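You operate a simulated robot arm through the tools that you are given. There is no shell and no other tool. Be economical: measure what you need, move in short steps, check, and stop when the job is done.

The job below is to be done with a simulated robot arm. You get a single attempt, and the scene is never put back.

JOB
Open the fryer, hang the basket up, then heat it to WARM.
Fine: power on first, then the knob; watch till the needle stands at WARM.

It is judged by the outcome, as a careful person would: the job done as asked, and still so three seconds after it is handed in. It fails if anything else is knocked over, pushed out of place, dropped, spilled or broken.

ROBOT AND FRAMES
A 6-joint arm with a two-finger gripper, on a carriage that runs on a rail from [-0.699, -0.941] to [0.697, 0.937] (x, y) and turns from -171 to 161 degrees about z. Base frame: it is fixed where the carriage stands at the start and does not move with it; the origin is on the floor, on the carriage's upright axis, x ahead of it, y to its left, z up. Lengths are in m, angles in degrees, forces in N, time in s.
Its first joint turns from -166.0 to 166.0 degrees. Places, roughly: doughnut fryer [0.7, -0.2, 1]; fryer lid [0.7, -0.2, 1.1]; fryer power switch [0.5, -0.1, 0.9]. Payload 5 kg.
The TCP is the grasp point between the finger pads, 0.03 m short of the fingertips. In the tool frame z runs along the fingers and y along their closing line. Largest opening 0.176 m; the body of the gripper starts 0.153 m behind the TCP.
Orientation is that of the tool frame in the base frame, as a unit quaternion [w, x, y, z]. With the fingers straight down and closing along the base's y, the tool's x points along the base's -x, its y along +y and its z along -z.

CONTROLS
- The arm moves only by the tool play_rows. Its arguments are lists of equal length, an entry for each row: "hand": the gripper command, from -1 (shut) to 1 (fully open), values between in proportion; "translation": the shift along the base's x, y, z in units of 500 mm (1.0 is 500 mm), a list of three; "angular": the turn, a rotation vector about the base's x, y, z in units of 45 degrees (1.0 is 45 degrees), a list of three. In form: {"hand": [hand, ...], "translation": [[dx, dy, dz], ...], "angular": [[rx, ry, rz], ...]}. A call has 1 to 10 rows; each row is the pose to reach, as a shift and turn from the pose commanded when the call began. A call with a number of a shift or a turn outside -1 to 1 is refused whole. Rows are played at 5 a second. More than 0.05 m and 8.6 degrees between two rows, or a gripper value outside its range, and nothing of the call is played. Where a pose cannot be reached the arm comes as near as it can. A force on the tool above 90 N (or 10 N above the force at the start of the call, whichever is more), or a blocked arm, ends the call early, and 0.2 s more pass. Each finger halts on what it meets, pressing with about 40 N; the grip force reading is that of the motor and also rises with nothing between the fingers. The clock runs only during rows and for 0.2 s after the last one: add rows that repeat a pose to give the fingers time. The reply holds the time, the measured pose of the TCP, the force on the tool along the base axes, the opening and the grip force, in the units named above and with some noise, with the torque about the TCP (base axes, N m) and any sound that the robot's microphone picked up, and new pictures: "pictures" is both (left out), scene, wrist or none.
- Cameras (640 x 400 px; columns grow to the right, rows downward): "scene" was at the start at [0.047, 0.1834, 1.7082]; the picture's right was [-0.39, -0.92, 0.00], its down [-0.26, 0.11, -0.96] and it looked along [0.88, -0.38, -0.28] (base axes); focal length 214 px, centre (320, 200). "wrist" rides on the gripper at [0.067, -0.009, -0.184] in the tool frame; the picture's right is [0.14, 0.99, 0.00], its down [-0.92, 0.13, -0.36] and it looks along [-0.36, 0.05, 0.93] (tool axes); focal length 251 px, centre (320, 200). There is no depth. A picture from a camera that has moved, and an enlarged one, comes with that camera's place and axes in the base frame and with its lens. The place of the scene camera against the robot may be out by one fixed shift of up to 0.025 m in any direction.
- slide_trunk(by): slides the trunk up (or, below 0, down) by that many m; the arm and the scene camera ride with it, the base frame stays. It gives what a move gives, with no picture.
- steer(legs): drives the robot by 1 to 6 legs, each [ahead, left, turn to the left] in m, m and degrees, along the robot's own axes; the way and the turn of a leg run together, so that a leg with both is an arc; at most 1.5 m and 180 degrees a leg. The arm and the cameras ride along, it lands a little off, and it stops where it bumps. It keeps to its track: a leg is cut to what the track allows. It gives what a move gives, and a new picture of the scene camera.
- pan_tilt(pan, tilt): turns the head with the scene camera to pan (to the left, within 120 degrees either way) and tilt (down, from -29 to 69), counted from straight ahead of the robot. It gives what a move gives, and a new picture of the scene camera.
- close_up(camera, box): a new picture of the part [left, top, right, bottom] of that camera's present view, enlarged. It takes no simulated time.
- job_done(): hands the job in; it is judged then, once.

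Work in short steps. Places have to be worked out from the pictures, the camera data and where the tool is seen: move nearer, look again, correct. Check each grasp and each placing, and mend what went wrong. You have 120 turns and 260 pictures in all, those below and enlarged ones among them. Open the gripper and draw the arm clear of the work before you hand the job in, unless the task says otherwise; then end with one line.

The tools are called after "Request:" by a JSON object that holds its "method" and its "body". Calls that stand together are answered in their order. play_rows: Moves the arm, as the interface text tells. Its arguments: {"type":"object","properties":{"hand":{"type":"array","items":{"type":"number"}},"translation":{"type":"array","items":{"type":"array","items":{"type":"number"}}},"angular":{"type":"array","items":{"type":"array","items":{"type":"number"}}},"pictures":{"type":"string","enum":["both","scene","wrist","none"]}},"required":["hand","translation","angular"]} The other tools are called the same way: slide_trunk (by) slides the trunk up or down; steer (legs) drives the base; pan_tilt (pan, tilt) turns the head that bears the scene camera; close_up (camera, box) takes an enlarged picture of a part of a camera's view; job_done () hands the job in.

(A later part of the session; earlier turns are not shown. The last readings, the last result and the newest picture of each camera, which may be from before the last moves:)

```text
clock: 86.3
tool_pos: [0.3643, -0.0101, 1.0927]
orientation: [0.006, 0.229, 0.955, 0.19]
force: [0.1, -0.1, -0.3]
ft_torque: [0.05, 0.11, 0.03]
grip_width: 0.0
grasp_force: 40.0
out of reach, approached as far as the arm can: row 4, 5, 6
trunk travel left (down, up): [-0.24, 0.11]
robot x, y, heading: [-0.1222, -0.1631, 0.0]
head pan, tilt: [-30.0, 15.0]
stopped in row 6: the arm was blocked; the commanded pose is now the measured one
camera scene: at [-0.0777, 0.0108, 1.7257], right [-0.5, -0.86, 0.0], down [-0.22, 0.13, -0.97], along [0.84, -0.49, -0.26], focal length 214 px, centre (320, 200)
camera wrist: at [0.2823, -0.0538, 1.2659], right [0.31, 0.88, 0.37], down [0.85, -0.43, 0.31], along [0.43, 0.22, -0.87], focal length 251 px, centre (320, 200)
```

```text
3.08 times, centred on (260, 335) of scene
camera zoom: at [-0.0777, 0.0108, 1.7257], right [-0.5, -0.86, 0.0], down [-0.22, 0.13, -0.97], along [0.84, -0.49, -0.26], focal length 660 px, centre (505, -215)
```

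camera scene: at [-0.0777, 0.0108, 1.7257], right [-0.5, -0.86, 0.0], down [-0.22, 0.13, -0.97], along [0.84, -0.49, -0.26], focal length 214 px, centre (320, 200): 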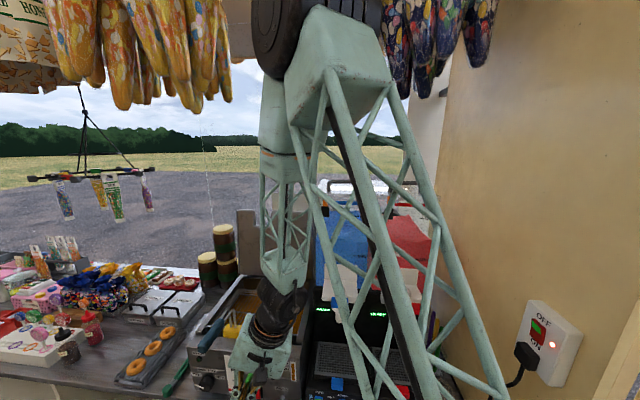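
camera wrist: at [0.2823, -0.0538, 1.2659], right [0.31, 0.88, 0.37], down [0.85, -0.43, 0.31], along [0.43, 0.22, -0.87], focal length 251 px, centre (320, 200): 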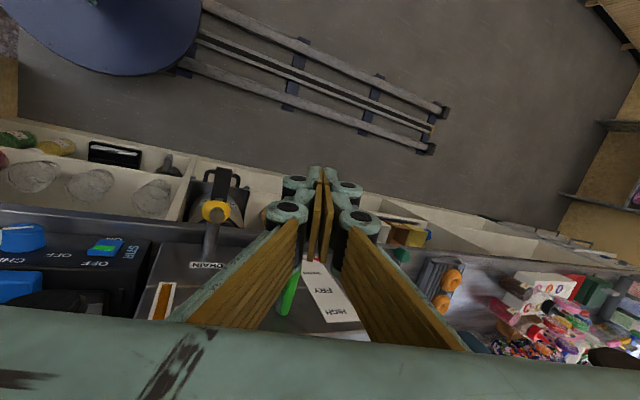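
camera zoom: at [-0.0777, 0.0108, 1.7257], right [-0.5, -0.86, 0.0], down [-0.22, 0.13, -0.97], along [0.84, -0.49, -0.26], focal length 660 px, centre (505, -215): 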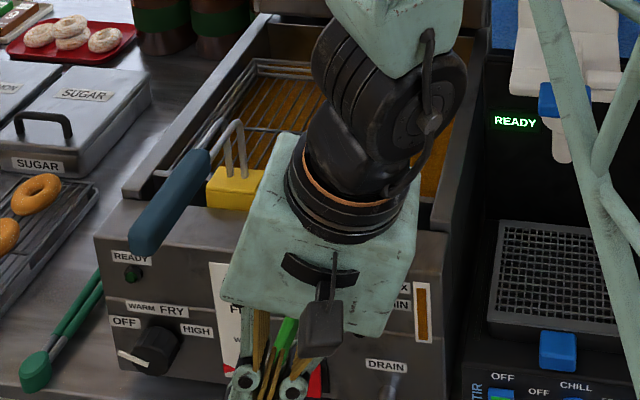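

Too close to the robot for that pose. I drive another 20 cm right to get more distance.

Request:
{"method": "steer", "body": {"legs": [[-0.119, -0.1605, 0]]}}

Request:
{"method": "play_rows", "body": {"hand": [-1, -1, -1, -1, -1], "translation": [[0.04, 0.03, 0.02], [0.1, 0.08, 0.02], [0.16, 0.13, 0.02], [0.22, 0.18, 0.02], [0.26, 0.215, 0.02]], "angular": [[0, 0, 0], [0, 0, 0], [0, 0, 0], [0, 0, 0], [0, 0, 0]], "pictures": "both"}}

Request:
{"method": "close_up", "body": {"camera": "scene", "box": [140, 250, 340, 400]}}

```text
clock: 87.9
tool_pos: [0.2424, -0.1731, 1.0917]
orientation: [0.005, 0.23, 0.955, 0.19]
force: [0.2, -0.5, -0.9]
ft_torque: [0.0, -0.03, -0.01]
grip_width: 0.0
grasp_force: 40.8
trunk travel left (down, up): [-0.24, 0.11]
robot x, y, heading: [-0.2429, -0.3303, -0.3]
head pan, tilt: [-30.0, 15.0]
camera scene: at [-0.1999, -0.1527, 1.7257], right [-0.5, -0.86, 0.0], down [-0.22, 0.13, -0.97], along [0.84, -0.49, -0.26], focal length 214 px, centre (320, 200)
```

scene: 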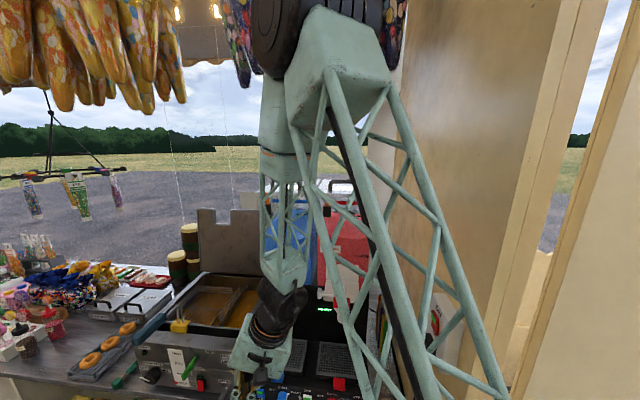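

```text
clock: 89.1
tool_pos: [0.371, -0.0637, 1.1039]
orientation: [0.005, 0.229, 0.955, 0.19]
force: [0.1, -0.4, 0.0]
ft_torque: [0.0, -0.04, -0.04]
grip_width: 0.0003
grasp_force: 39.6
trunk travel left (down, up): [-0.24, 0.11]
robot x, y, heading: [-0.2441, -0.3242, -0.2]
head pan, tilt: [-30.0, 15.0]
camera scene: at [-0.1999, -0.1527, 1.7256], right [-0.5, -0.86, 0.0], down [-0.22, 0.13, -0.97], along [0.84, -0.49, -0.26], focal length 214 px, centre (320, 200)
camera wrist: at [0.2894, -0.1076, 1.276], right [0.31, 0.88, 0.37], down [0.85, -0.43, 0.31], along [0.43, 0.22, -0.87], focal length 251 px, centre (320, 200)
```

scene: 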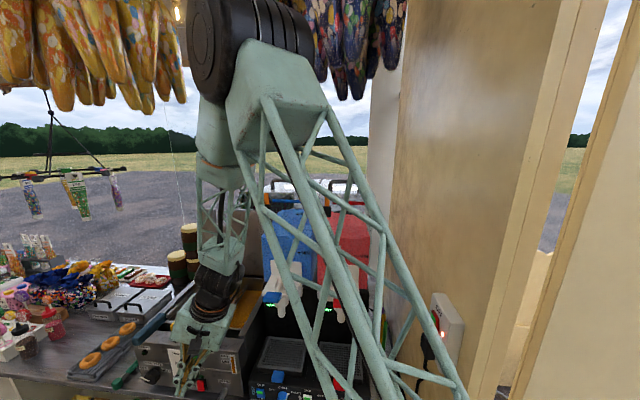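
wrist: 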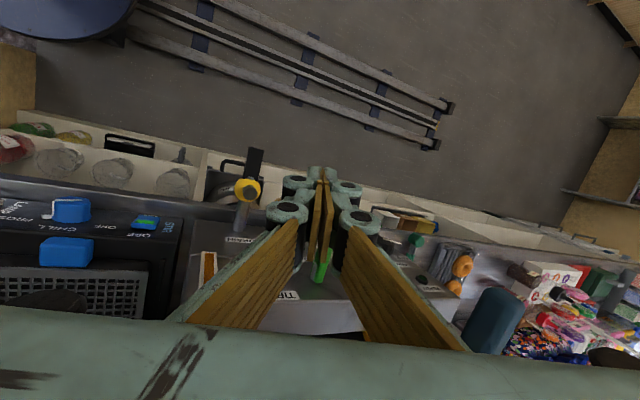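

```text
2.67 times, centred on (240, 325) of scene
camera zoom: at [-0.1999, -0.1527, 1.7256], right [-0.5, -0.86, 0.0], down [-0.22, 0.13, -0.97], along [0.84, -0.49, -0.26], focal length 572 px, centre (533, -133)
```

zoom: 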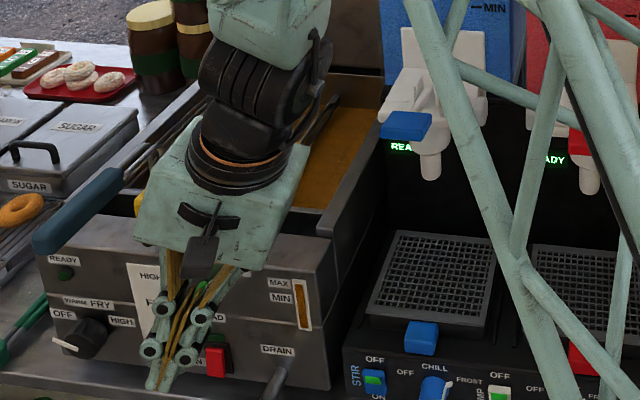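

I'm in front of the panel now. I turn the tips slightly toward the panel and lower to just before the rocker's lower half.

Request:
{"method": "play_rows", "body": {"hand": [-1, -1, -1, -1, -1], "translation": [[0.02, 0.012, -0.04], [0.04, 0.025, -0.1], [0.06, 0.037, -0.17], [0.08, 0.049, -0.24], [0.105, 0.061, -0.29]], "angular": [[-0.02, -0.085, 0], [-0.04, -0.17, 0], [-0.06, -0.256, 0], [-0.08, -0.34, 0], [-0.096, -0.427, 0]], "pictures": "both"}}

Request:
{"method": "close_up", "body": {"camera": "scene", "box": [140, 310, 260, 400]}}

Request:
{"method": "close_up", "body": {"camera": "wrist", "box": [220, 100, 440, 300]}}

```text
clock: 90.3
tool_pos: [0.4233, -0.0335, 0.9587]
orientation: [0.172, 0.186, 0.948, 0.191]
force: [3.3, -3.2, 0.1]
ft_torque: [0.5, 0.37, 0.27]
grip_width: 0.0
grasp_force: 39.6
trunk travel left (down, up): [-0.24, 0.11]
robot x, y, heading: [-0.2444, -0.3285, -0.2]
head pan, tilt: [-30.0, 15.0]
camera scene: at [-0.1993, -0.1531, 1.7256], right [-0.5, -0.86, 0.0], down [-0.22, 0.13, -0.97], along [0.84, -0.49, -0.26], focal length 214 px, centre (320, 200)
camera wrist: at [0.2908, -0.0678, 1.0983], right [0.16, 0.91, 0.39], down [0.7, -0.39, 0.6], along [0.7, 0.17, -0.7], focal length 251 px, centre (320, 200)
```

scene: 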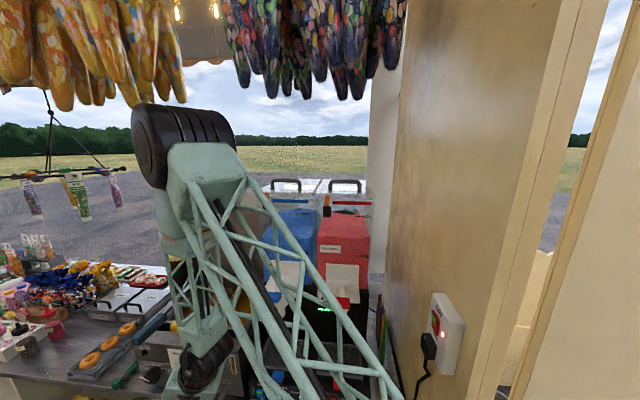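
wrist: 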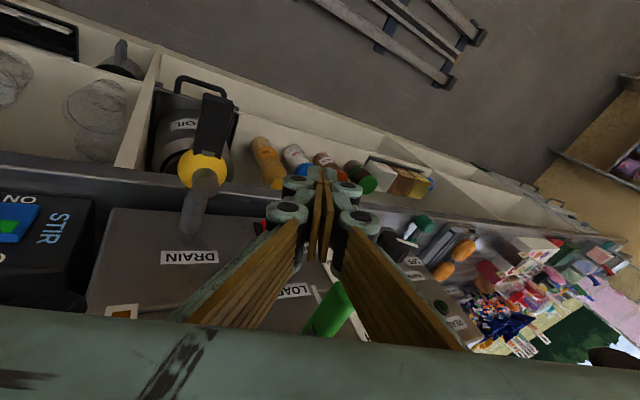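

```text
4.44 times, centred on (200, 355) of scene
camera zoom: at [-0.1993, -0.1531, 1.7256], right [-0.5, -0.86, 0.0], down [-0.22, 0.13, -0.97], along [0.84, -0.49, -0.26], focal length 953 px, centre (853, -489)
```

zoom: 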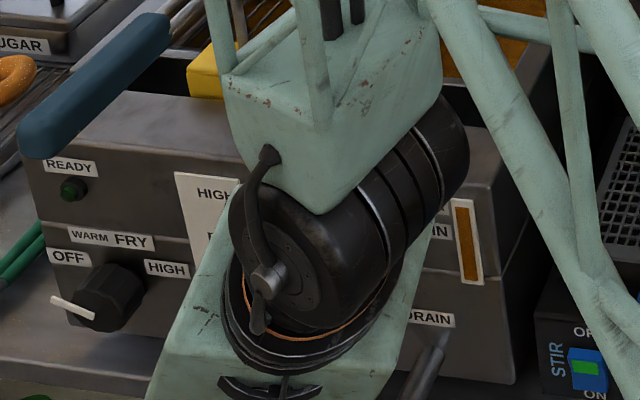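

```text
2.00 times, centred on (330, 200) of wrist
camera zoom: at [0.2908, -0.0678, 1.0983], right [0.16, 0.91, 0.39], down [0.7, -0.39, 0.6], along [0.7, 0.17, -0.7], focal length 503 px, centre (300, 200)
```

zoom: 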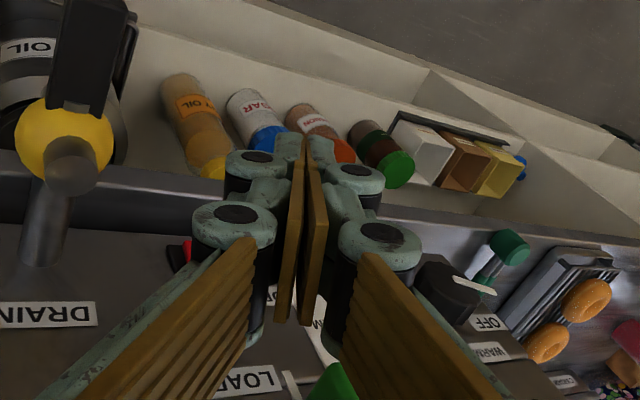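

A slight touch on the green lever is possible; I back off a little, tilt 12° more, then lower to the ON-half height.

Request:
{"method": "play_rows", "body": {"hand": [-1, -1, -1, -1, -1], "translation": [[-0.032, 0.024, 0], [-0.044, 0.008, -0.01], [-0.044, 0.008, -0.04], [-0.044, 0.008, -0.091], [-0.02, -0.01, -0.091]], "angular": [[0, 0, 0], [0.107, -0.08, 0], [0.214, -0.159, 0], [0.214, -0.159, 0], [0.214, -0.159, 0]], "pictures": "wrist"}}

Request:
{"method": "close_up", "body": {"camera": "wrist", "box": [220, 100, 440, 300]}}

```text
clock: 91.5
tool_pos: [0.4151, -0.0401, 0.9145]
orientation: [0.214, 0.196, 0.915, 0.28]
force: [0.1, 0.6, -0.6]
ft_torque: [-0.12, -0.04, -0.11]
grip_width: 0.0002
grasp_force: 40.4
out of reach, approached as far as the arm can: row 1
trunk travel left (down, up): [-0.24, 0.11]
robot x, y, heading: [-0.2428, -0.3266, -0.2]
head pan, tilt: [-30.0, 15.0]
camera wrist: at [0.2649, -0.0932, 1.0277], right [0.12, 0.82, 0.55], down [0.61, -0.5, 0.61], along [0.78, 0.27, -0.57], focal length 251 px, centre (320, 200)
```

wrist: 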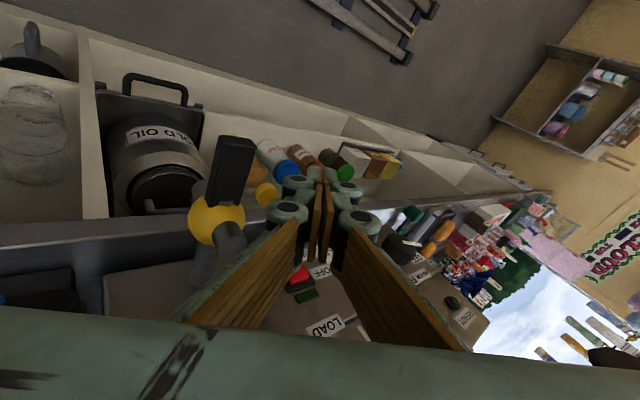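

```text
2.00 times, centred on (330, 200) of wrist
camera zoom: at [0.2649, -0.0932, 1.0277], right [0.12, 0.82, 0.55], down [0.61, -0.5, 0.61], along [0.78, 0.27, -0.57], focal length 503 px, centre (300, 200)
```

zoom: 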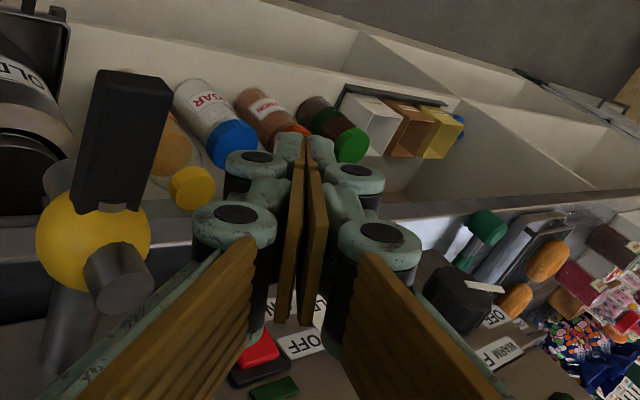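

Rocker: red lower (ON) half about v 0.236, z 0.91; my tip is at v 0.235, z 0.892, u 0.361. I raise 12 mm and advance toward the panel 6 cm.

Request:
{"method": "play_rows", "body": {"hand": [-1, -1, -1, -1, -1], "translation": [[0, 0, 0.024], [0.024, -0.018, 0.024], [0.048, -0.036, 0.024], [0.072, -0.054, 0.024], [0.096, -0.072, 0.024]], "angular": [[0, 0, 0], [0, 0, 0], [0, 0, 0], [0, 0, 0], [0, 0, 0]], "pictures": "wrist"}}

Request:
{"method": "close_up", "body": {"camera": "wrist", "box": [200, 100, 420, 300]}}

```text
clock: 92.7
tool_pos: [0.4615, -0.0758, 0.9245]
orientation: [0.216, 0.195, 0.915, 0.281]
force: [-0.7, -0.2, -0.8]
ft_torque: [-0.07, -0.03, -0.07]
grip_width: 0.0
grasp_force: 40.1
trunk travel left (down, up): [-0.24, 0.11]
robot x, y, heading: [-0.2385, -0.329, 0.2]
head pan, tilt: [-30.0, 15.0]
camera wrist: at [0.311, -0.1291, 1.0382], right [0.12, 0.82, 0.55], down [0.62, -0.5, 0.61], along [0.78, 0.27, -0.57], focal length 251 px, centre (320, 200)
```

wrist: 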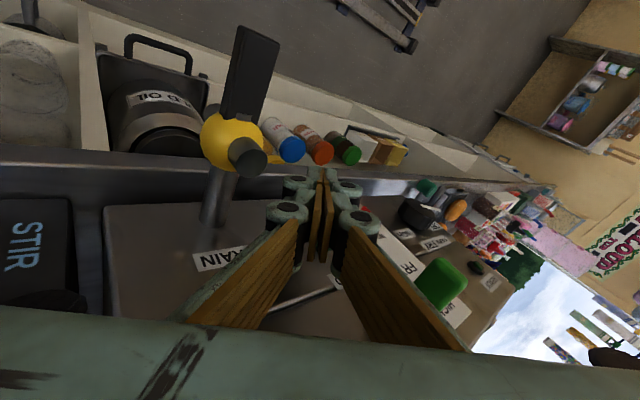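

```text
2.00 times, centred on (310, 200) of wrist
camera zoom: at [0.311, -0.1291, 1.0382], right [0.12, 0.82, 0.55], down [0.62, -0.5, 0.61], along [0.78, 0.27, -0.57], focal length 503 px, centre (340, 200)
```

zoom: 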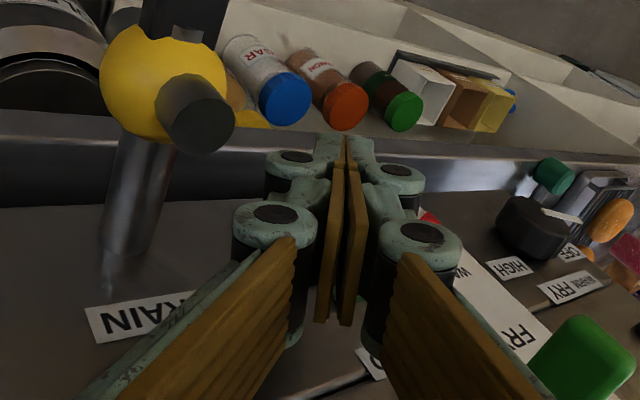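

Clear of lever and valve. I push on toward the rocker.

Request:
{"method": "play_rows", "body": {"hand": [-1, -1, -1, -1], "translation": [[0.012, -0.009, 0], [0.024, -0.018, 0], [0.036, -0.027, 0], [0.048, -0.036, 0]], "angular": [[0, 0, 0], [0, 0, 0], [0, 0, 0], [0, 0, 0]], "pictures": "wrist"}}

```text
clock: 93.5
tool_pos: [0.4679, -0.0827, 0.9227]
orientation: [0.209, 0.19, 0.918, 0.279]
force: [-30.4, 9.4, 14.2]
ft_torque: [-2.81, -3.5, -3.69]
grip_width: 0.0
grasp_force: 39.8
trunk travel left (down, up): [-0.24, 0.11]
robot x, y, heading: [-0.2444, -0.3283, 0.3]
head pan, tilt: [-30.0, 15.0]
stopped in row 4: the force on the tool passed its limit at 103 N (the readings are from after the stop); the commanded pose is now the measured one
camera wrist: at [0.3198, -0.1372, 1.0386], right [0.11, 0.83, 0.55], down [0.63, -0.49, 0.61], along [0.77, 0.28, -0.58], focal length 251 px, centre (320, 200)
```

wrist: 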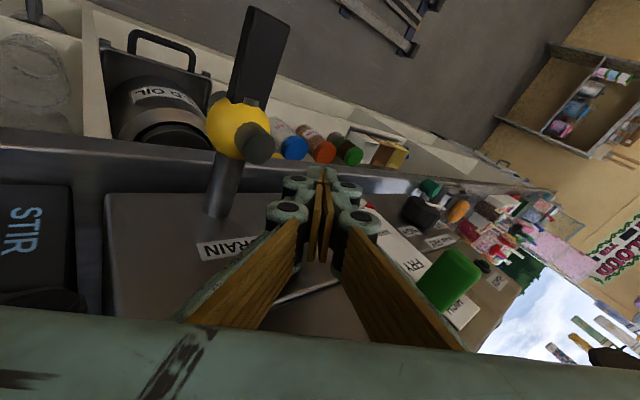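

The stop came from the gripper's body meeting the panel's top, not the tip. I back off, lean the tips 20° more toward the panel.

Request:
{"method": "play_rows", "body": {"hand": [-1, -1, -1, -1, -1], "translation": [[-0.03, 0.026, 0.0], [-0.06, 0.05, 0.0], [-0.064, 0.053, 0.002], [-0.064, 0.053, 0.004], [-0.064, 0.053, 0.006]], "angular": [[0, 0, 0], [-0.066, -0.09, 0], [-0.132, -0.18, 0], [-0.2, -0.27, 0], [-0.265, -0.357, 0]], "pictures": "wrist"}}

Request:
{"method": "close_up", "body": {"camera": "wrist", "box": [200, 100, 420, 300]}}

Request:
{"method": "close_up", "body": {"camera": "scene", "box": [120, 300, 260, 400]}}

```text
clock: 94.7
tool_pos: [0.4576, -0.0955, 0.9304]
orientation: [0.299, 0.13, 0.911, 0.252]
force: [0.5, -0.9, -0.1]
ft_torque: [0.17, 0.05, 0.24]
grip_width: 0.0
grasp_force: 39.8
out of reach, approached as far as the arm can: row 3, 4, 5
trunk travel left (down, up): [-0.24, 0.11]
robot x, y, heading: [-0.2438, -0.3261, 0.1]
head pan, tilt: [-30.0, 15.0]
camera wrist: at [0.2917, -0.1461, 1.0211], right [-0.02, 0.88, 0.47], down [0.52, -0.39, 0.76], along [0.86, 0.26, -0.45], focal length 251 px, centre (320, 200)
```

wrist: 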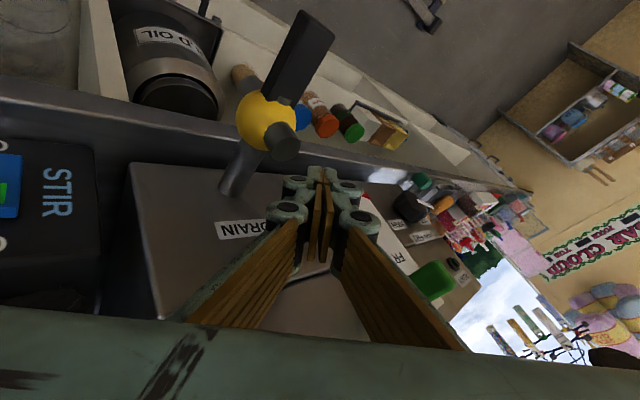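

```text
2.00 times, centred on (310, 200) of wrist
camera zoom: at [0.2917, -0.1461, 1.0211], right [-0.02, 0.88, 0.47], down [0.52, -0.39, 0.76], along [0.86, 0.26, -0.45], focal length 503 px, centre (340, 200)
```

zoom: 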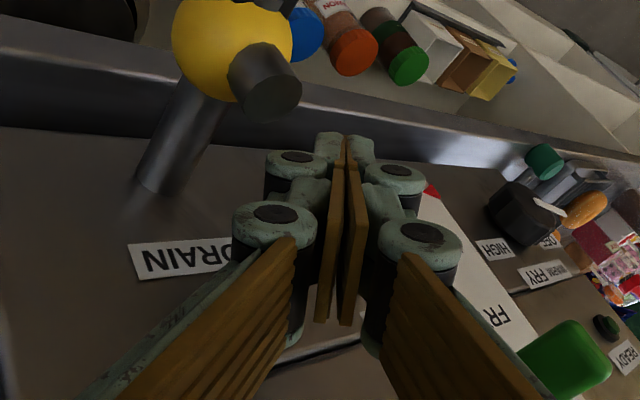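

```text
4.00 times, centred on (190, 350) of scene
camera zoom: at [-0.1998, -0.1536, 1.7257], right [-0.5, -0.87, 0.0], down [-0.23, 0.13, -0.97], along [0.84, -0.48, -0.26], focal length 858 px, centre (840, -400)
```

zoom: 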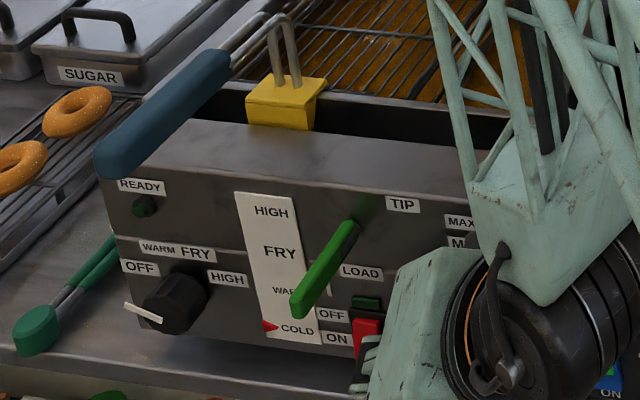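

Clear view now: red lower half by "ON" is the part to press; my tip is ~2 cm to its right. I shift left 2 cm and push in.

Request:
{"method": "play_rows", "body": {"hand": [-1, -1, -1, -1, -1, -1], "translation": [[0.012, 0.018, -0.004], [0.024, 0.034, -0.008], [0.036, 0.025, -0.008], [0.048, 0.016, -0.008], [0.06, 0.007, -0.008], [0.072, -0.002, -0.008]], "angular": [[0, 0, 0], [0, 0, 0], [0, 0, 0], [0, 0, 0], [0, 0, 0], [0, 0, 0]], "pictures": "wrist"}}

Request:
{"method": "close_up", "body": {"camera": "scene", "box": [130, 310, 250, 400]}}

```text
clock: 96.0
tool_pos: [0.4767, -0.0818, 0.9207]
orientation: [0.293, 0.122, 0.914, 0.253]
force: [-16.7, 7.3, 5.7]
ft_torque: [0.01, 0.0, -0.01]
grip_width: 0.0
grasp_force: 40.3
trunk travel left (down, up): [-0.24, 0.11]
robot x, y, heading: [-0.2411, -0.3291, 0.6]
head pan, tilt: [-30.0, 15.0]
stopped in row 6: the force on the tool passed its limit at 100 N (the readings are from after the stop); the commanded pose is now the measured one
camera wrist: at [0.3135, -0.1358, 1.0137], right [-0.04, 0.89, 0.46], down [0.53, -0.37, 0.76], along [0.85, 0.28, -0.46], focal length 251 px, centre (320, 200)
```

wrist: 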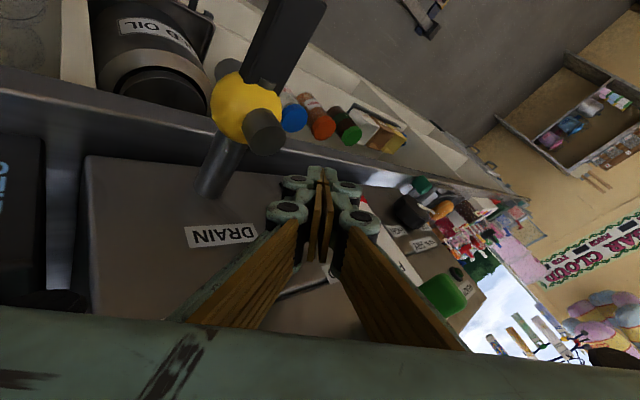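

```text
4.44 times, centred on (190, 355) of scene
camera zoom: at [-0.2044, -0.1513, 1.7256], right [-0.49, -0.87, 0.0], down [-0.22, 0.13, -0.97], along [0.84, -0.48, -0.26], focal length 953 px, centre (898, -489)
```

zoom: 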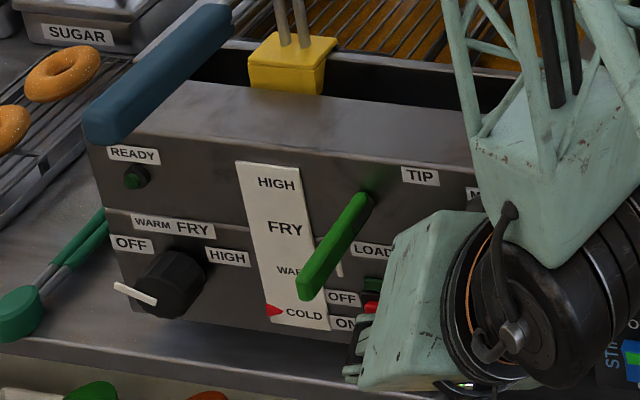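

Contact at the tip with 100 N. I back off to see whether the rocker has tipped.

Request:
{"method": "play_rows", "body": {"hand": [-1, -1, -1, -1], "translation": [[-0.03, 0.016, 0], [-0.06, 0.03, 0], [-0.09, 0.0, 0.02], [-0.12, -0.04, 0.04]], "angular": [[0, 0, 0], [0, 0, 0], [0, 0, 0], [0, 0, 0]], "pictures": "scene"}}

Request:
{"method": "close_up", "body": {"camera": "scene", "box": [140, 320, 230, 390]}}

Request:
{"method": "close_up", "body": {"camera": "wrist", "box": [240, 140, 400, 280]}}

```text
clock: 97.0
tool_pos: [0.4212, -0.104, 0.9374]
orientation: [0.293, 0.124, 0.914, 0.254]
force: [-0.3, 0.3, -0.1]
ft_torque: [-0.08, -0.01, -0.05]
grip_width: 0.0
grasp_force: 41.1
trunk travel left (down, up): [-0.24, 0.11]
robot x, y, heading: [-0.2391, -0.3275, 0.3]
head pan, tilt: [-30.0, 15.0]
camera scene: at [-0.2018, -0.1522, 1.7256], right [-0.49, -0.87, 0.0], down [-0.23, 0.13, -0.97], along [0.84, -0.48, -0.26], focal length 214 px, centre (320, 200)
```

scene: 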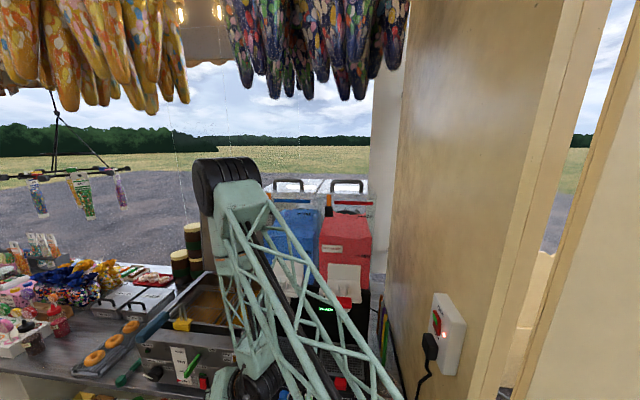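

```text
5.71 times, centred on (185, 355) of scene
camera zoom: at [-0.2018, -0.1522, 1.7256], right [-0.49, -0.87, 0.0], down [-0.23, 0.13, -0.97], along [0.84, -0.48, -0.26], focal length 1226 px, centre (1091, -686)
```

zoom: 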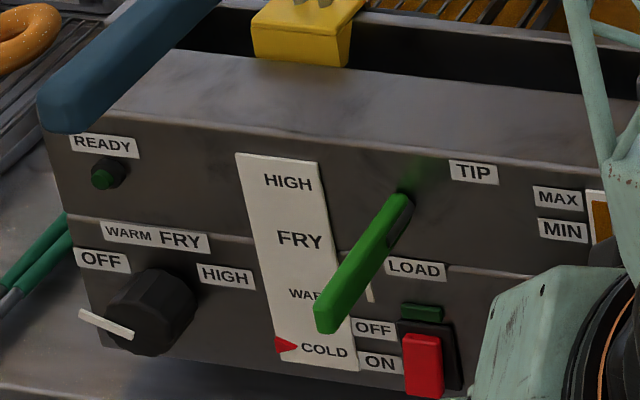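

```text
2.86 times, centred on (320, 210) of wrist
camera zoom: at [0.2577, -0.1578, 1.0314], right [-0.03, 0.88, 0.46], down [0.53, -0.38, 0.76], along [0.85, 0.27, -0.46], focal length 718 px, centre (320, 171)
```

zoom: 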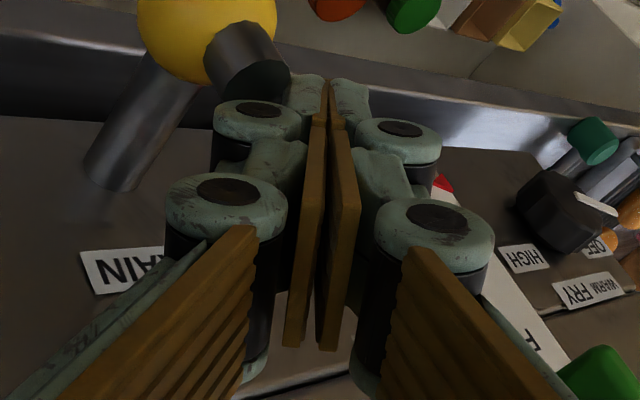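

The rocker still sits at OFF; the contact was at its right frame. I go again 12 mm further left and 6 mm higher, pressing with the tip on the red ON half.

Request:
{"method": "play_rows", "body": {"hand": [-1, -1, -1, -1, -1, -1, -1], "translation": [[0.03, 0.035, -0.01], [0.06, 0.075, -0.021], [0.091, 0.089, -0.021], [0.107, 0.077, -0.021], [0.12, 0.067, -0.021], [0.132, 0.058, -0.021], [0.144, 0.049, -0.021]], "angular": [[0, 0, 0], [0, 0, 0], [0, 0, 0], [0, 0, 0], [0, 0, 0], [0, 0, 0], [0, 0, 0]], "pictures": "none"}}

Request:
{"method": "close_up", "body": {"camera": "scene", "box": [140, 320, 230, 390]}}

```text
clock: 98.6
tool_pos: [0.4836, -0.0732, 0.9302]
orientation: [0.289, 0.119, 0.915, 0.253]
force: [-46.0, 28.8, 4.0]
ft_torque: [0.36, 0.56, 0.48]
grip_width: 0.0001
grasp_force: 39.8
trunk travel left (down, up): [-0.24, 0.11]
robot x, y, heading: [-0.2405, -0.3227, 0.7]
head pan, tilt: [-30.0, 15.0]
```

```text
5.71 times, centred on (185, 355) of scene
camera zoom: at [-0.2051, -0.1508, 1.7256], right [-0.49, -0.87, 0.0], down [-0.22, 0.13, -0.97], along [0.84, -0.47, -0.26], focal length 1226 px, centre (1091, -686)
```

zoom: 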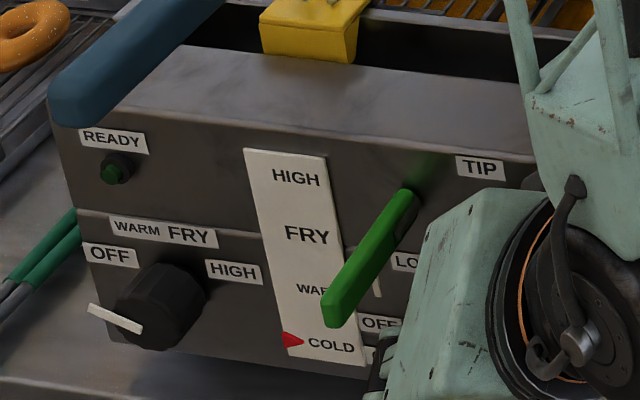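

Now touching the red at about z 0.918, near its pivot. I back off 1.5 cm, go 14 mm lower and press again.

Request:
{"method": "play_rows", "body": {"hand": [-1, -1, -1, -1, -1, -1, -1], "translation": [[-0.04, 0.03, 0.0], [-0.04, 0.03, -0.028], [-0.02, 0.015, -0.028], [0, 0, -0.028], [0.012, -0.009, -0.028], [0.024, -0.018, -0.028], [0.036, -0.027, -0.028]], "angular": [[0, 0, 0], [0, 0, 0], [0, 0, 0], [0, 0, 0], [0, 0, 0], [0, 0, 0], [0, 0, 0]], "pictures": "none"}}

Request:
{"method": "close_up", "body": {"camera": "wrist", "box": [240, 140, 400, 280]}}

```text
clock: 99.8
tool_pos: [0.4838, -0.0716, 0.9107]
orientation: [0.283, 0.114, 0.918, 0.254]
force: [-8.1, 8.4, -9.3]
ft_torque: [0.13, 0.27, 0.05]
grip_width: 0.0
grasp_force: 40.5
trunk travel left (down, up): [-0.24, 0.11]
robot x, y, heading: [-0.2419, -0.3252, 0.7]
head pan, tilt: [-30.0, 15.0]
stopped in row 5: the force on the tool passed its limit at 102 N (the readings are from after the stop); the commanded pose is now the measured one
```

```text
2.86 times, centred on (320, 210) of wrist
camera zoom: at [0.323, -0.1292, 1.0073], right [-0.05, 0.89, 0.46], down [0.55, -0.36, 0.75], along [0.83, 0.29, -0.47], focal length 718 px, centre (320, 171)
```

zoom: 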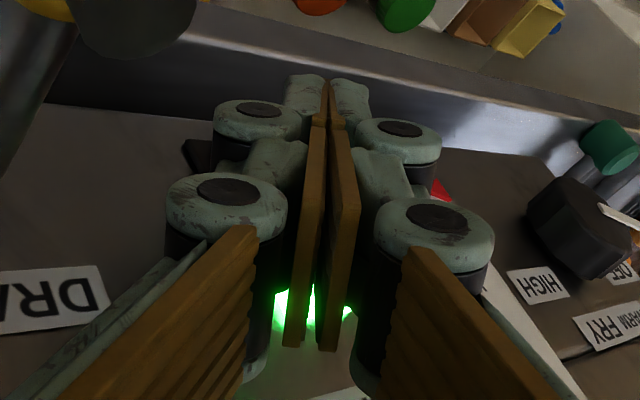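

Green glow at the switch: the power is on. I back away from it, out toward the robot, and check.

Request:
{"method": "play_rows", "body": {"hand": [-1, -1, -1, -1, -1, -1], "translation": [[-0.03, 0.022, 0], [-0.07, 0.04, 0.0], [-0.1, 0.02, 0.01], [-0.13, -0.03, 0.03], [-0.15, -0.08, 0.06], [-0.17, -0.14, 0.12]], "angular": [[0, 0, 0], [0, 0, 0], [0, 0, 0], [0, 0, 0], [0, 0, 0], [0, 0, 0]], "pictures": "scene"}}

Request:
{"method": "close_up", "body": {"camera": "scene", "box": [130, 310, 230, 390]}}

```text
clock: 101.2
tool_pos: [0.4147, -0.143, 0.9736]
orientation: [0.284, 0.114, 0.918, 0.254]
force: [0.4, 0.1, -0.4]
ft_torque: [-0.13, -0.04, -0.08]
grip_width: 0.0
grasp_force: 39.5
out of reach, approached as far as the arm can: row 6
trunk travel left (down, up): [-0.24, 0.11]
robot x, y, heading: [-0.2411, -0.3256, 0.7]
head pan, tilt: [-30.0, 15.0]
camera scene: at [-0.2027, -0.1517, 1.7256], right [-0.49, -0.87, 0.0], down [-0.23, 0.13, -0.97], along [0.84, -0.47, -0.26], focal length 214 px, centre (320, 200)
```

scene: 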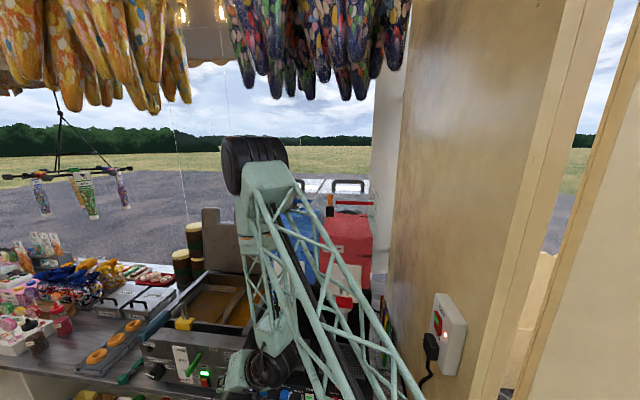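

```text
5.00 times, centred on (180, 350) of scene
camera zoom: at [-0.2027, -0.1517, 1.7256], right [-0.49, -0.87, 0.0], down [-0.23, 0.13, -0.97], along [0.84, -0.47, -0.26], focal length 1072 px, centre (1020, -550)
```

zoom: 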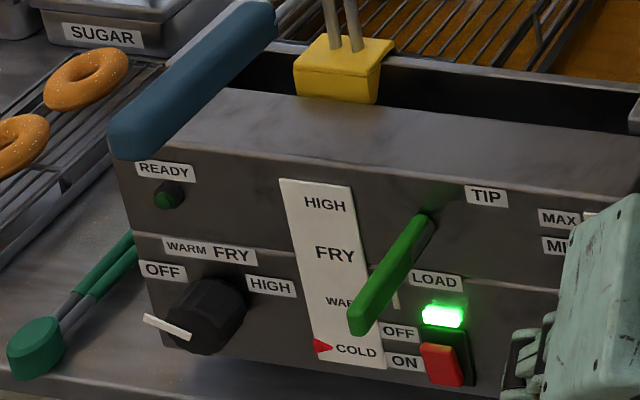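

Power is on (indicator bright green, rocker at ON). Next the knob (≈ v 0.414, z 0.934, axis along u): pointer at OFF, WARM is about 37° clockwise. I raise the tool upright first and then drive left so I can grip the knob from upper-left, clear of the basket handle.

Request:
{"method": "play_rows", "body": {"hand": [-1, -1, -1, -1, -1, -1, -1], "translation": [[-0.01, -0.01, 0.07], [-0.01, -0.02, 0.16], [-0.01, -0.02, 0.25], [-0.01, -0.02, 0.34], [-0.01, -0.02, 0.43], [-0.01, -0.02, 0.52], [-0.01, -0.02, 0.56]], "angular": [[-0.1, 0.075, 0], [-0.22, 0.165, 0], [-0.34, 0.25, 0], [-0.46, 0.34, 0], [-0.58, 0.43, 0], [-0.68, 0.505, 0], [-0.767, 0.57, 0]], "pictures": "none"}}

Request:
{"method": "steer", "body": {"legs": [[0.364, 0.49, 0]]}}

```text
clock: 102.8
tool_pos: [0.4105, -0.1517, 1.2503]
orientation: [0.099, 0.079, 0.99, -0.058]
force: [-0.1, 0.0, -0.5]
ft_torque: [0.0, -0.01, -0.01]
grip_width: 0.0002
grasp_force: 39.8
out of reach, approached as far as the arm can: row 4
trunk travel left (down, up): [-0.24, 0.11]
robot x, y, heading: [-0.2418, -0.3294, 0.9]
head pan, tilt: [-30.0, 15.0]
```

```text
clock: 106.3
tool_pos: [0.7833, 0.3498, 1.2498]
orientation: [0.099, 0.08, 0.99, -0.06]
force: [1.1, 0.2, 0.1]
ft_torque: [0.02, 0.0, 0.0]
grip_width: 0.0
grasp_force: 39.7
trunk travel left (down, up): [-0.24, 0.11]
robot x, y, heading: [0.1295, 0.1752, 0.6]
head pan, tilt: [-30.0, 15.0]
camera scene: at [0.1704, 0.3496, 1.7256], right [-0.49, -0.87, 0.0], down [-0.23, 0.13, -0.97], along [0.84, -0.47, -0.26], focal length 214 px, centre (320, 200)
```

scene: 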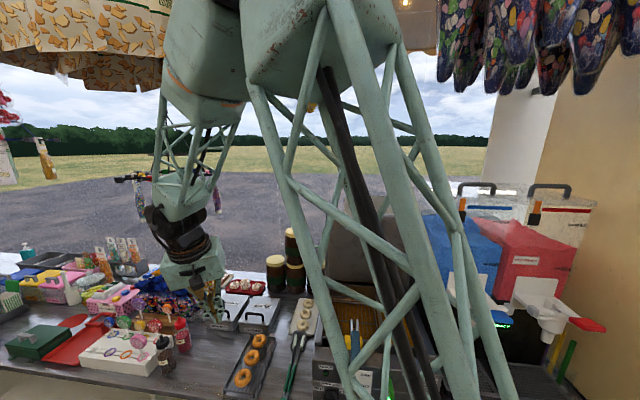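

Base is now left of the fryer's middle. I turn the tool so its fingers will close in the panel plane, then lay it over to the left.

Request:
{"method": "play_rows", "body": {"hand": [-0.5, 0, 0, 0, 0], "translation": [[-0.02, -0.01, -0.02], [-0.04, -0.025, -0.05], [-0.06, -0.04, -0.075], [-0.089, -0.053, -0.1], [-0.089, -0.053, -0.1]], "angular": [[0.028, -0.02, -0.145], [0.056, -0.041, -0.29], [0.083, -0.0615, -0.435], [0.111, -0.082, -0.58], [0.111, -0.082, -0.58]], "pictures": "none"}}

Request:
{"method": "play_rows", "body": {"hand": [0, 0, 0, 0, 0, 0], "translation": [[-0.02, -0.027, -0.04], [-0.04, -0.054, -0.08], [-0.06, -0.08, -0.12], [-0.08, -0.107, -0.16], [-0.1, -0.134, -0.2], [-0.119, -0.161, -0.24]], "angular": [[-0.133, 0.099, 0], [-0.267, 0.198, 0], [-0.4, 0.298, 0], [-0.535, 0.398, 0], [-0.669, 0.497, 0], [-0.802, 0.5966, 0]], "pictures": "both"}}

```text
clock: 107.5
tool_pos: [0.7406, 0.3224, 1.2011]
orientation: [0.112, 0.307, 0.944, -0.034]
force: [-0.2, 0.5, 0.7]
ft_torque: [-0.02, -0.06, 0.01]
grip_width: 0.0878
grasp_force: 0.0
trunk travel left (down, up): [-0.24, 0.11]
robot x, y, heading: [0.1286, 0.1746, 0.7]
head pan, tilt: [-30.0, 15.0]
```

```text
clock: 108.9
tool_pos: [0.6793, 0.2447, 1.0831]
orientation: [-0.018, 0.241, 0.888, -0.392]
force: [-0.7, 0.6, 0.9]
ft_torque: [0.13, -0.08, 0.03]
grip_width: 0.0879
grasp_force: 0.2
trunk travel left (down, up): [-0.24, 0.11]
robot x, y, heading: [0.1333, 0.175, 0.7]
head pan, tilt: [-30.0, 15.0]
camera scene: at [0.17, 0.3495, 1.7256], right [-0.49, -0.87, 0.0], down [-0.23, 0.13, -0.97], along [0.84, -0.47, -0.26], focal length 214 px, centre (320, 200)
camera wrist: at [0.6574, 0.3947, 1.2071], right [0.29, 0.63, -0.72], down [0.95, -0.09, 0.3], along [0.13, -0.77, -0.62], focal length 251 px, centre (320, 200)
```

scene: 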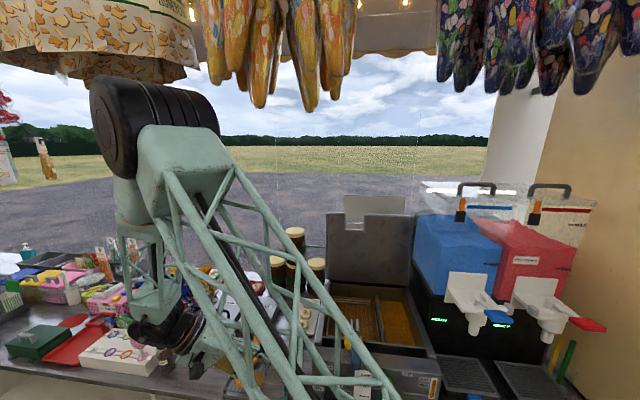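
wrist: 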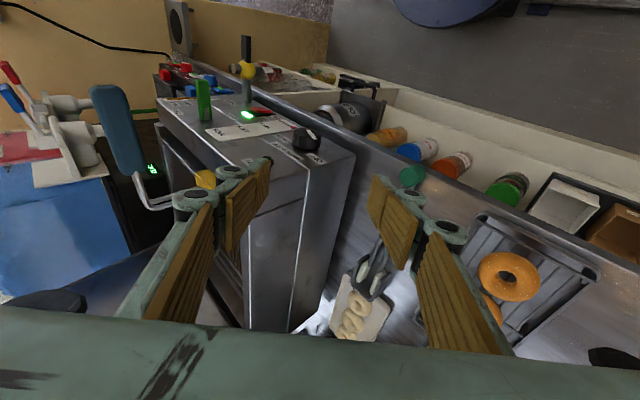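

Request:
{"method": "close_up", "body": {"camera": "wrist", "box": [230, 80, 370, 190]}}

```text
3.64 times, centred on (300, 135) of wrist
camera zoom: at [0.6574, 0.3947, 1.2071], right [0.29, 0.63, -0.72], down [0.95, -0.09, 0.3], along [0.13, -0.77, -0.62], focal length 914 px, centre (393, 436)
```

zoom: 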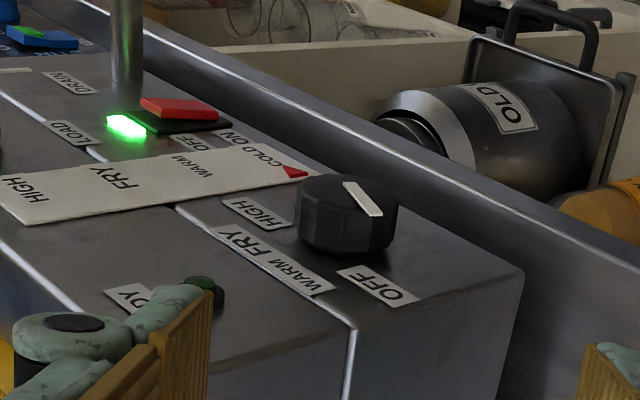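

The view gives the knob centre at v≈0.415, z≈0.931, front face u≈0.439, ⌀≈46 mm; pointer roughly horizontal-left at OFF. I move to a pre-grasp 7 cm away at 60° tilt.

Request:
{"method": "play_rows", "body": {"hand": [0, 0, 0, 0, 0], "translation": [[-0.02, -0.04, -0.045], [-0.045, -0.085, -0.09], [-0.07, -0.13, -0.14], [-0.093, -0.17, -0.185], [-0.115, -0.211, -0.226]], "angular": [[-0.053, 0.04, 0], [-0.107, 0.08, 0], [-0.16, 0.12, 0], [-0.214, 0.159, 0], [-0.2675, 0.199, 0]], "pictures": "both"}}

Request:
{"method": "close_up", "body": {"camera": "wrist", "box": [220, 80, 420, 260]}}

```text
clock: 110.1
tool_pos: [0.6222, 0.1378, 0.9671]
orientation: [-0.063, 0.21, 0.837, -0.501]
force: [-0.4, -0.1, -0.1]
ft_torque: [0.03, -0.05, 0.04]
grip_width: 0.0884
grasp_force: 0.1
trunk travel left (down, up): [-0.24, 0.11]
robot x, y, heading: [0.127, 0.1747, 0.7]
head pan, tilt: [-30.0, 15.0]
camera scene: at [0.1701, 0.3497, 1.7256], right [-0.49, -0.87, 0.0], down [-0.23, 0.13, -0.97], along [0.84, -0.47, -0.26], focal length 214 px, centre (320, 200)
camera wrist: at [0.6169, 0.3107, 1.0596], right [0.16, 0.46, -0.87], down [0.99, -0.04, 0.17], along [0.04, -0.88, -0.46], focal length 251 px, centre (320, 200)
```

scene: 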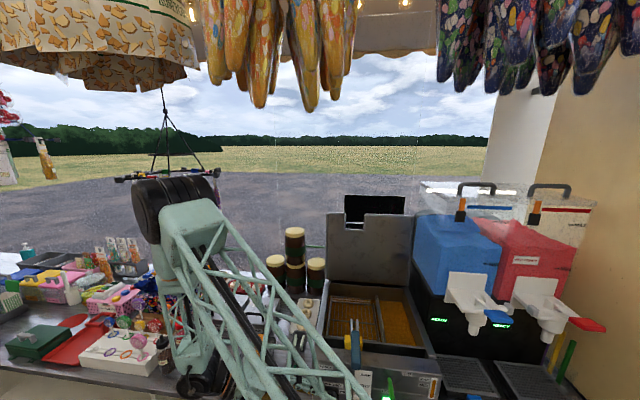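
wrist: 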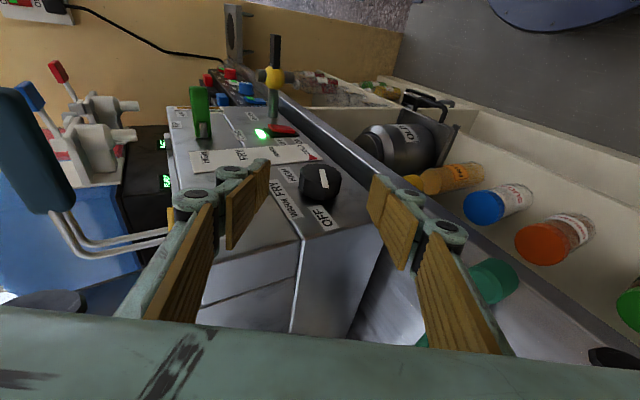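

```text
2.22 times, centred on (320, 170) of wrist
camera zoom: at [0.6169, 0.3107, 1.0596], right [0.16, 0.46, -0.87], down [0.99, -0.04, 0.17], along [0.04, -0.88, -0.46], focal length 559 px, centre (320, 267)
```

zoom: 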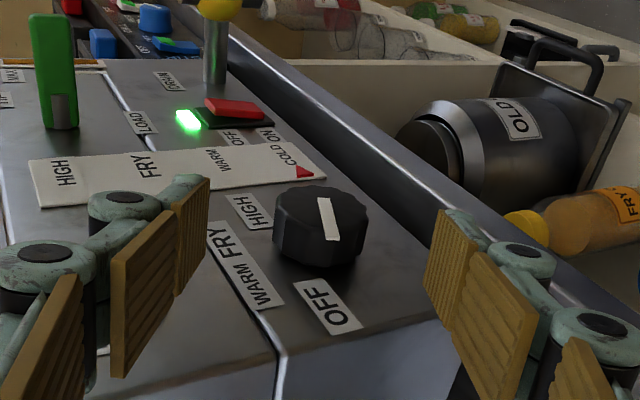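

Well aligned: pointer ≈160°, WARM ≈114°, so ~45° clockwise. I advance 65 mm along the tool axis and close on the knob.

Request:
{"method": "play_rows", "body": {"hand": [0, 0, 0, -0.2, -0.5, -0.8, -0.8], "translation": [[-0.014, -0.036, -0.021], [-0.028, -0.071, -0.043], [-0.041, -0.1056, -0.0636], [-0.041, -0.1056, -0.0636], [-0.041, -0.1056, -0.0636], [-0.041, -0.1056, -0.0636], [-0.041, -0.1056, -0.0636]], "angular": [[0, 0, 0], [0, 0, 0], [0, 0, 0], [0, 0, 0], [0, 0, 0], [0, 0, 0], [0, 0, 0]], "pictures": "wrist"}}

Request:
{"method": "close_up", "body": {"camera": "wrist", "box": [220, 80, 420, 260]}}

```text
clock: 111.7
tool_pos: [0.601, 0.0856, 0.9338]
orientation: [-0.062, 0.211, 0.838, -0.499]
force: [1.7, 7.0, -30.9]
ft_torque: [0.45, -0.26, 0.25]
grip_width: 0.0442
grasp_force: 44.6
trunk travel left (down, up): [-0.24, 0.11]
robot x, y, heading: [0.1286, 0.176, 0.8]
head pan, tilt: [-30.0, 15.0]
camera wrist: at [0.5957, 0.2592, 1.0265], right [0.16, 0.47, -0.87], down [0.99, -0.04, 0.17], along [0.04, -0.88, -0.47], focal length 251 px, centre (320, 200)
```

wrist: 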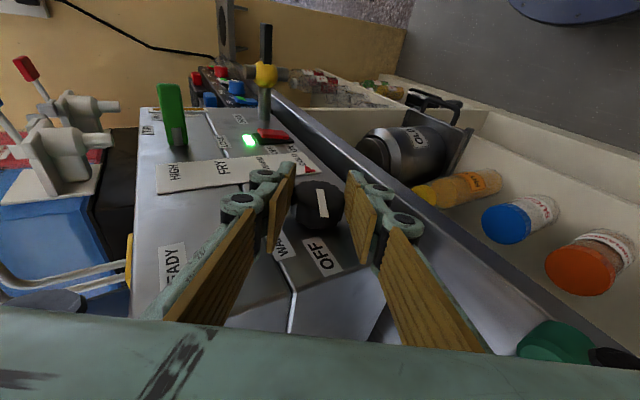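

```text
2.22 times, centred on (320, 170) of wrist
camera zoom: at [0.5957, 0.2592, 1.0265], right [0.16, 0.47, -0.87], down [0.99, -0.04, 0.17], along [0.04, -0.88, -0.47], focal length 559 px, centre (320, 267)
```

zoom: 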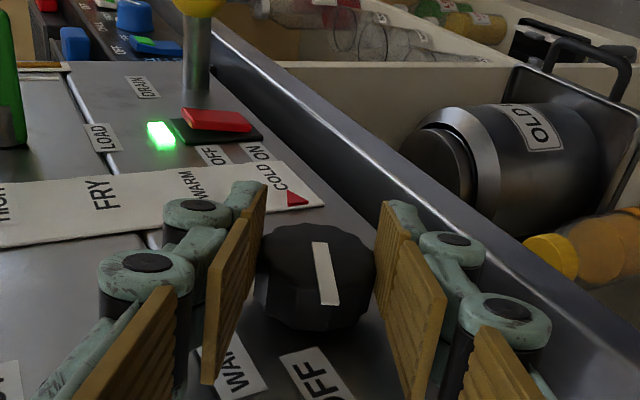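

Knob gripped (44 mm). I turn it clockwise 32° about its axis.

Request:
{"method": "play_rows", "body": {"hand": [-0.8, -0.8, -0.8, -0.8, -0.8], "translation": [[-0.0013, -0.0018, -0.0006], [-0.003, -0.004, 0.0004], [-0.0049, -0.0066, 0.003], [-0.0069, -0.0093, 0.0052], [-0.0069, -0.0093, 0.0052]], "angular": [[0.1427, -0.1061, 0], [0.2854, -0.2122, 0], [0.4281, -0.3182, 0], [0.5708, -0.4243, 0], [0.5708, -0.4243, 0]], "pictures": "both"}}

Request:
{"method": "close_up", "body": {"camera": "wrist", "box": [220, 80, 420, 260]}}

```text
clock: 112.9
tool_pos: [0.5977, 0.08, 0.9377]
orientation: [0.032, 0.272, 0.926, -0.259]
force: [-6.3, 9.1, 21.9]
ft_torque: [-0.18, -0.06, -0.14]
grip_width: 0.0443
grasp_force: 45.3
trunk travel left (down, up): [-0.24, 0.11]
robot x, y, heading: [0.1301, 0.1773, 0.6]
head pan, tilt: [-30.0, 15.0]
camera scene: at [0.1692, 0.35, 1.7257], right [-0.49, -0.87, 0.0], down [-0.23, 0.13, -0.97], along [0.84, -0.47, -0.26], focal length 214 px, centre (320, 200)
camera wrist: at [0.5503, 0.1979, 1.0889], right [0.4, 0.78, -0.49], down [0.88, -0.18, 0.44], along [0.25, -0.6, -0.76], focal length 251 px, centre (320, 200)
```

scene: 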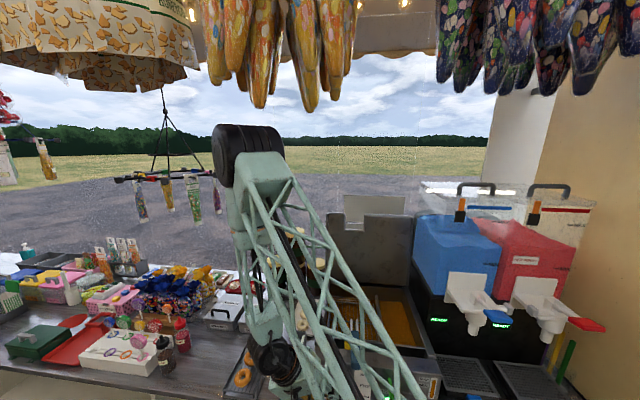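
wrist: 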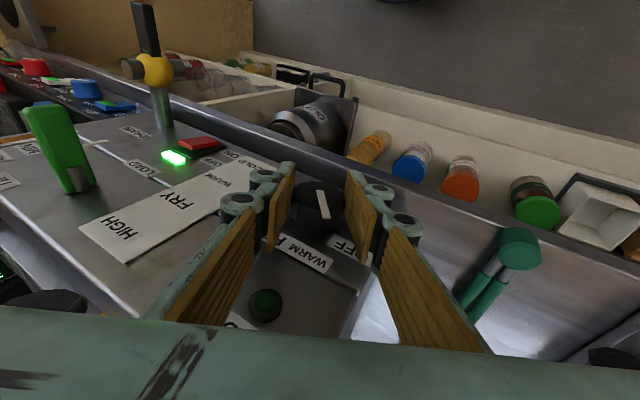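

```text
2.22 times, centred on (320, 170) of wrist
camera zoom: at [0.5503, 0.1979, 1.0889], right [0.4, 0.78, -0.49], down [0.88, -0.18, 0.44], along [0.25, -0.6, -0.76], focal length 559 px, centre (320, 267)
```

zoom: 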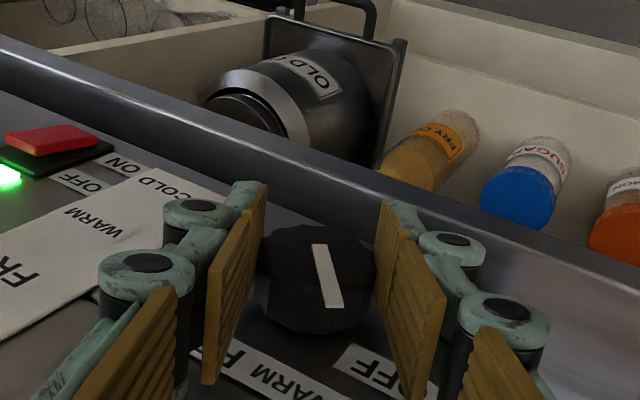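

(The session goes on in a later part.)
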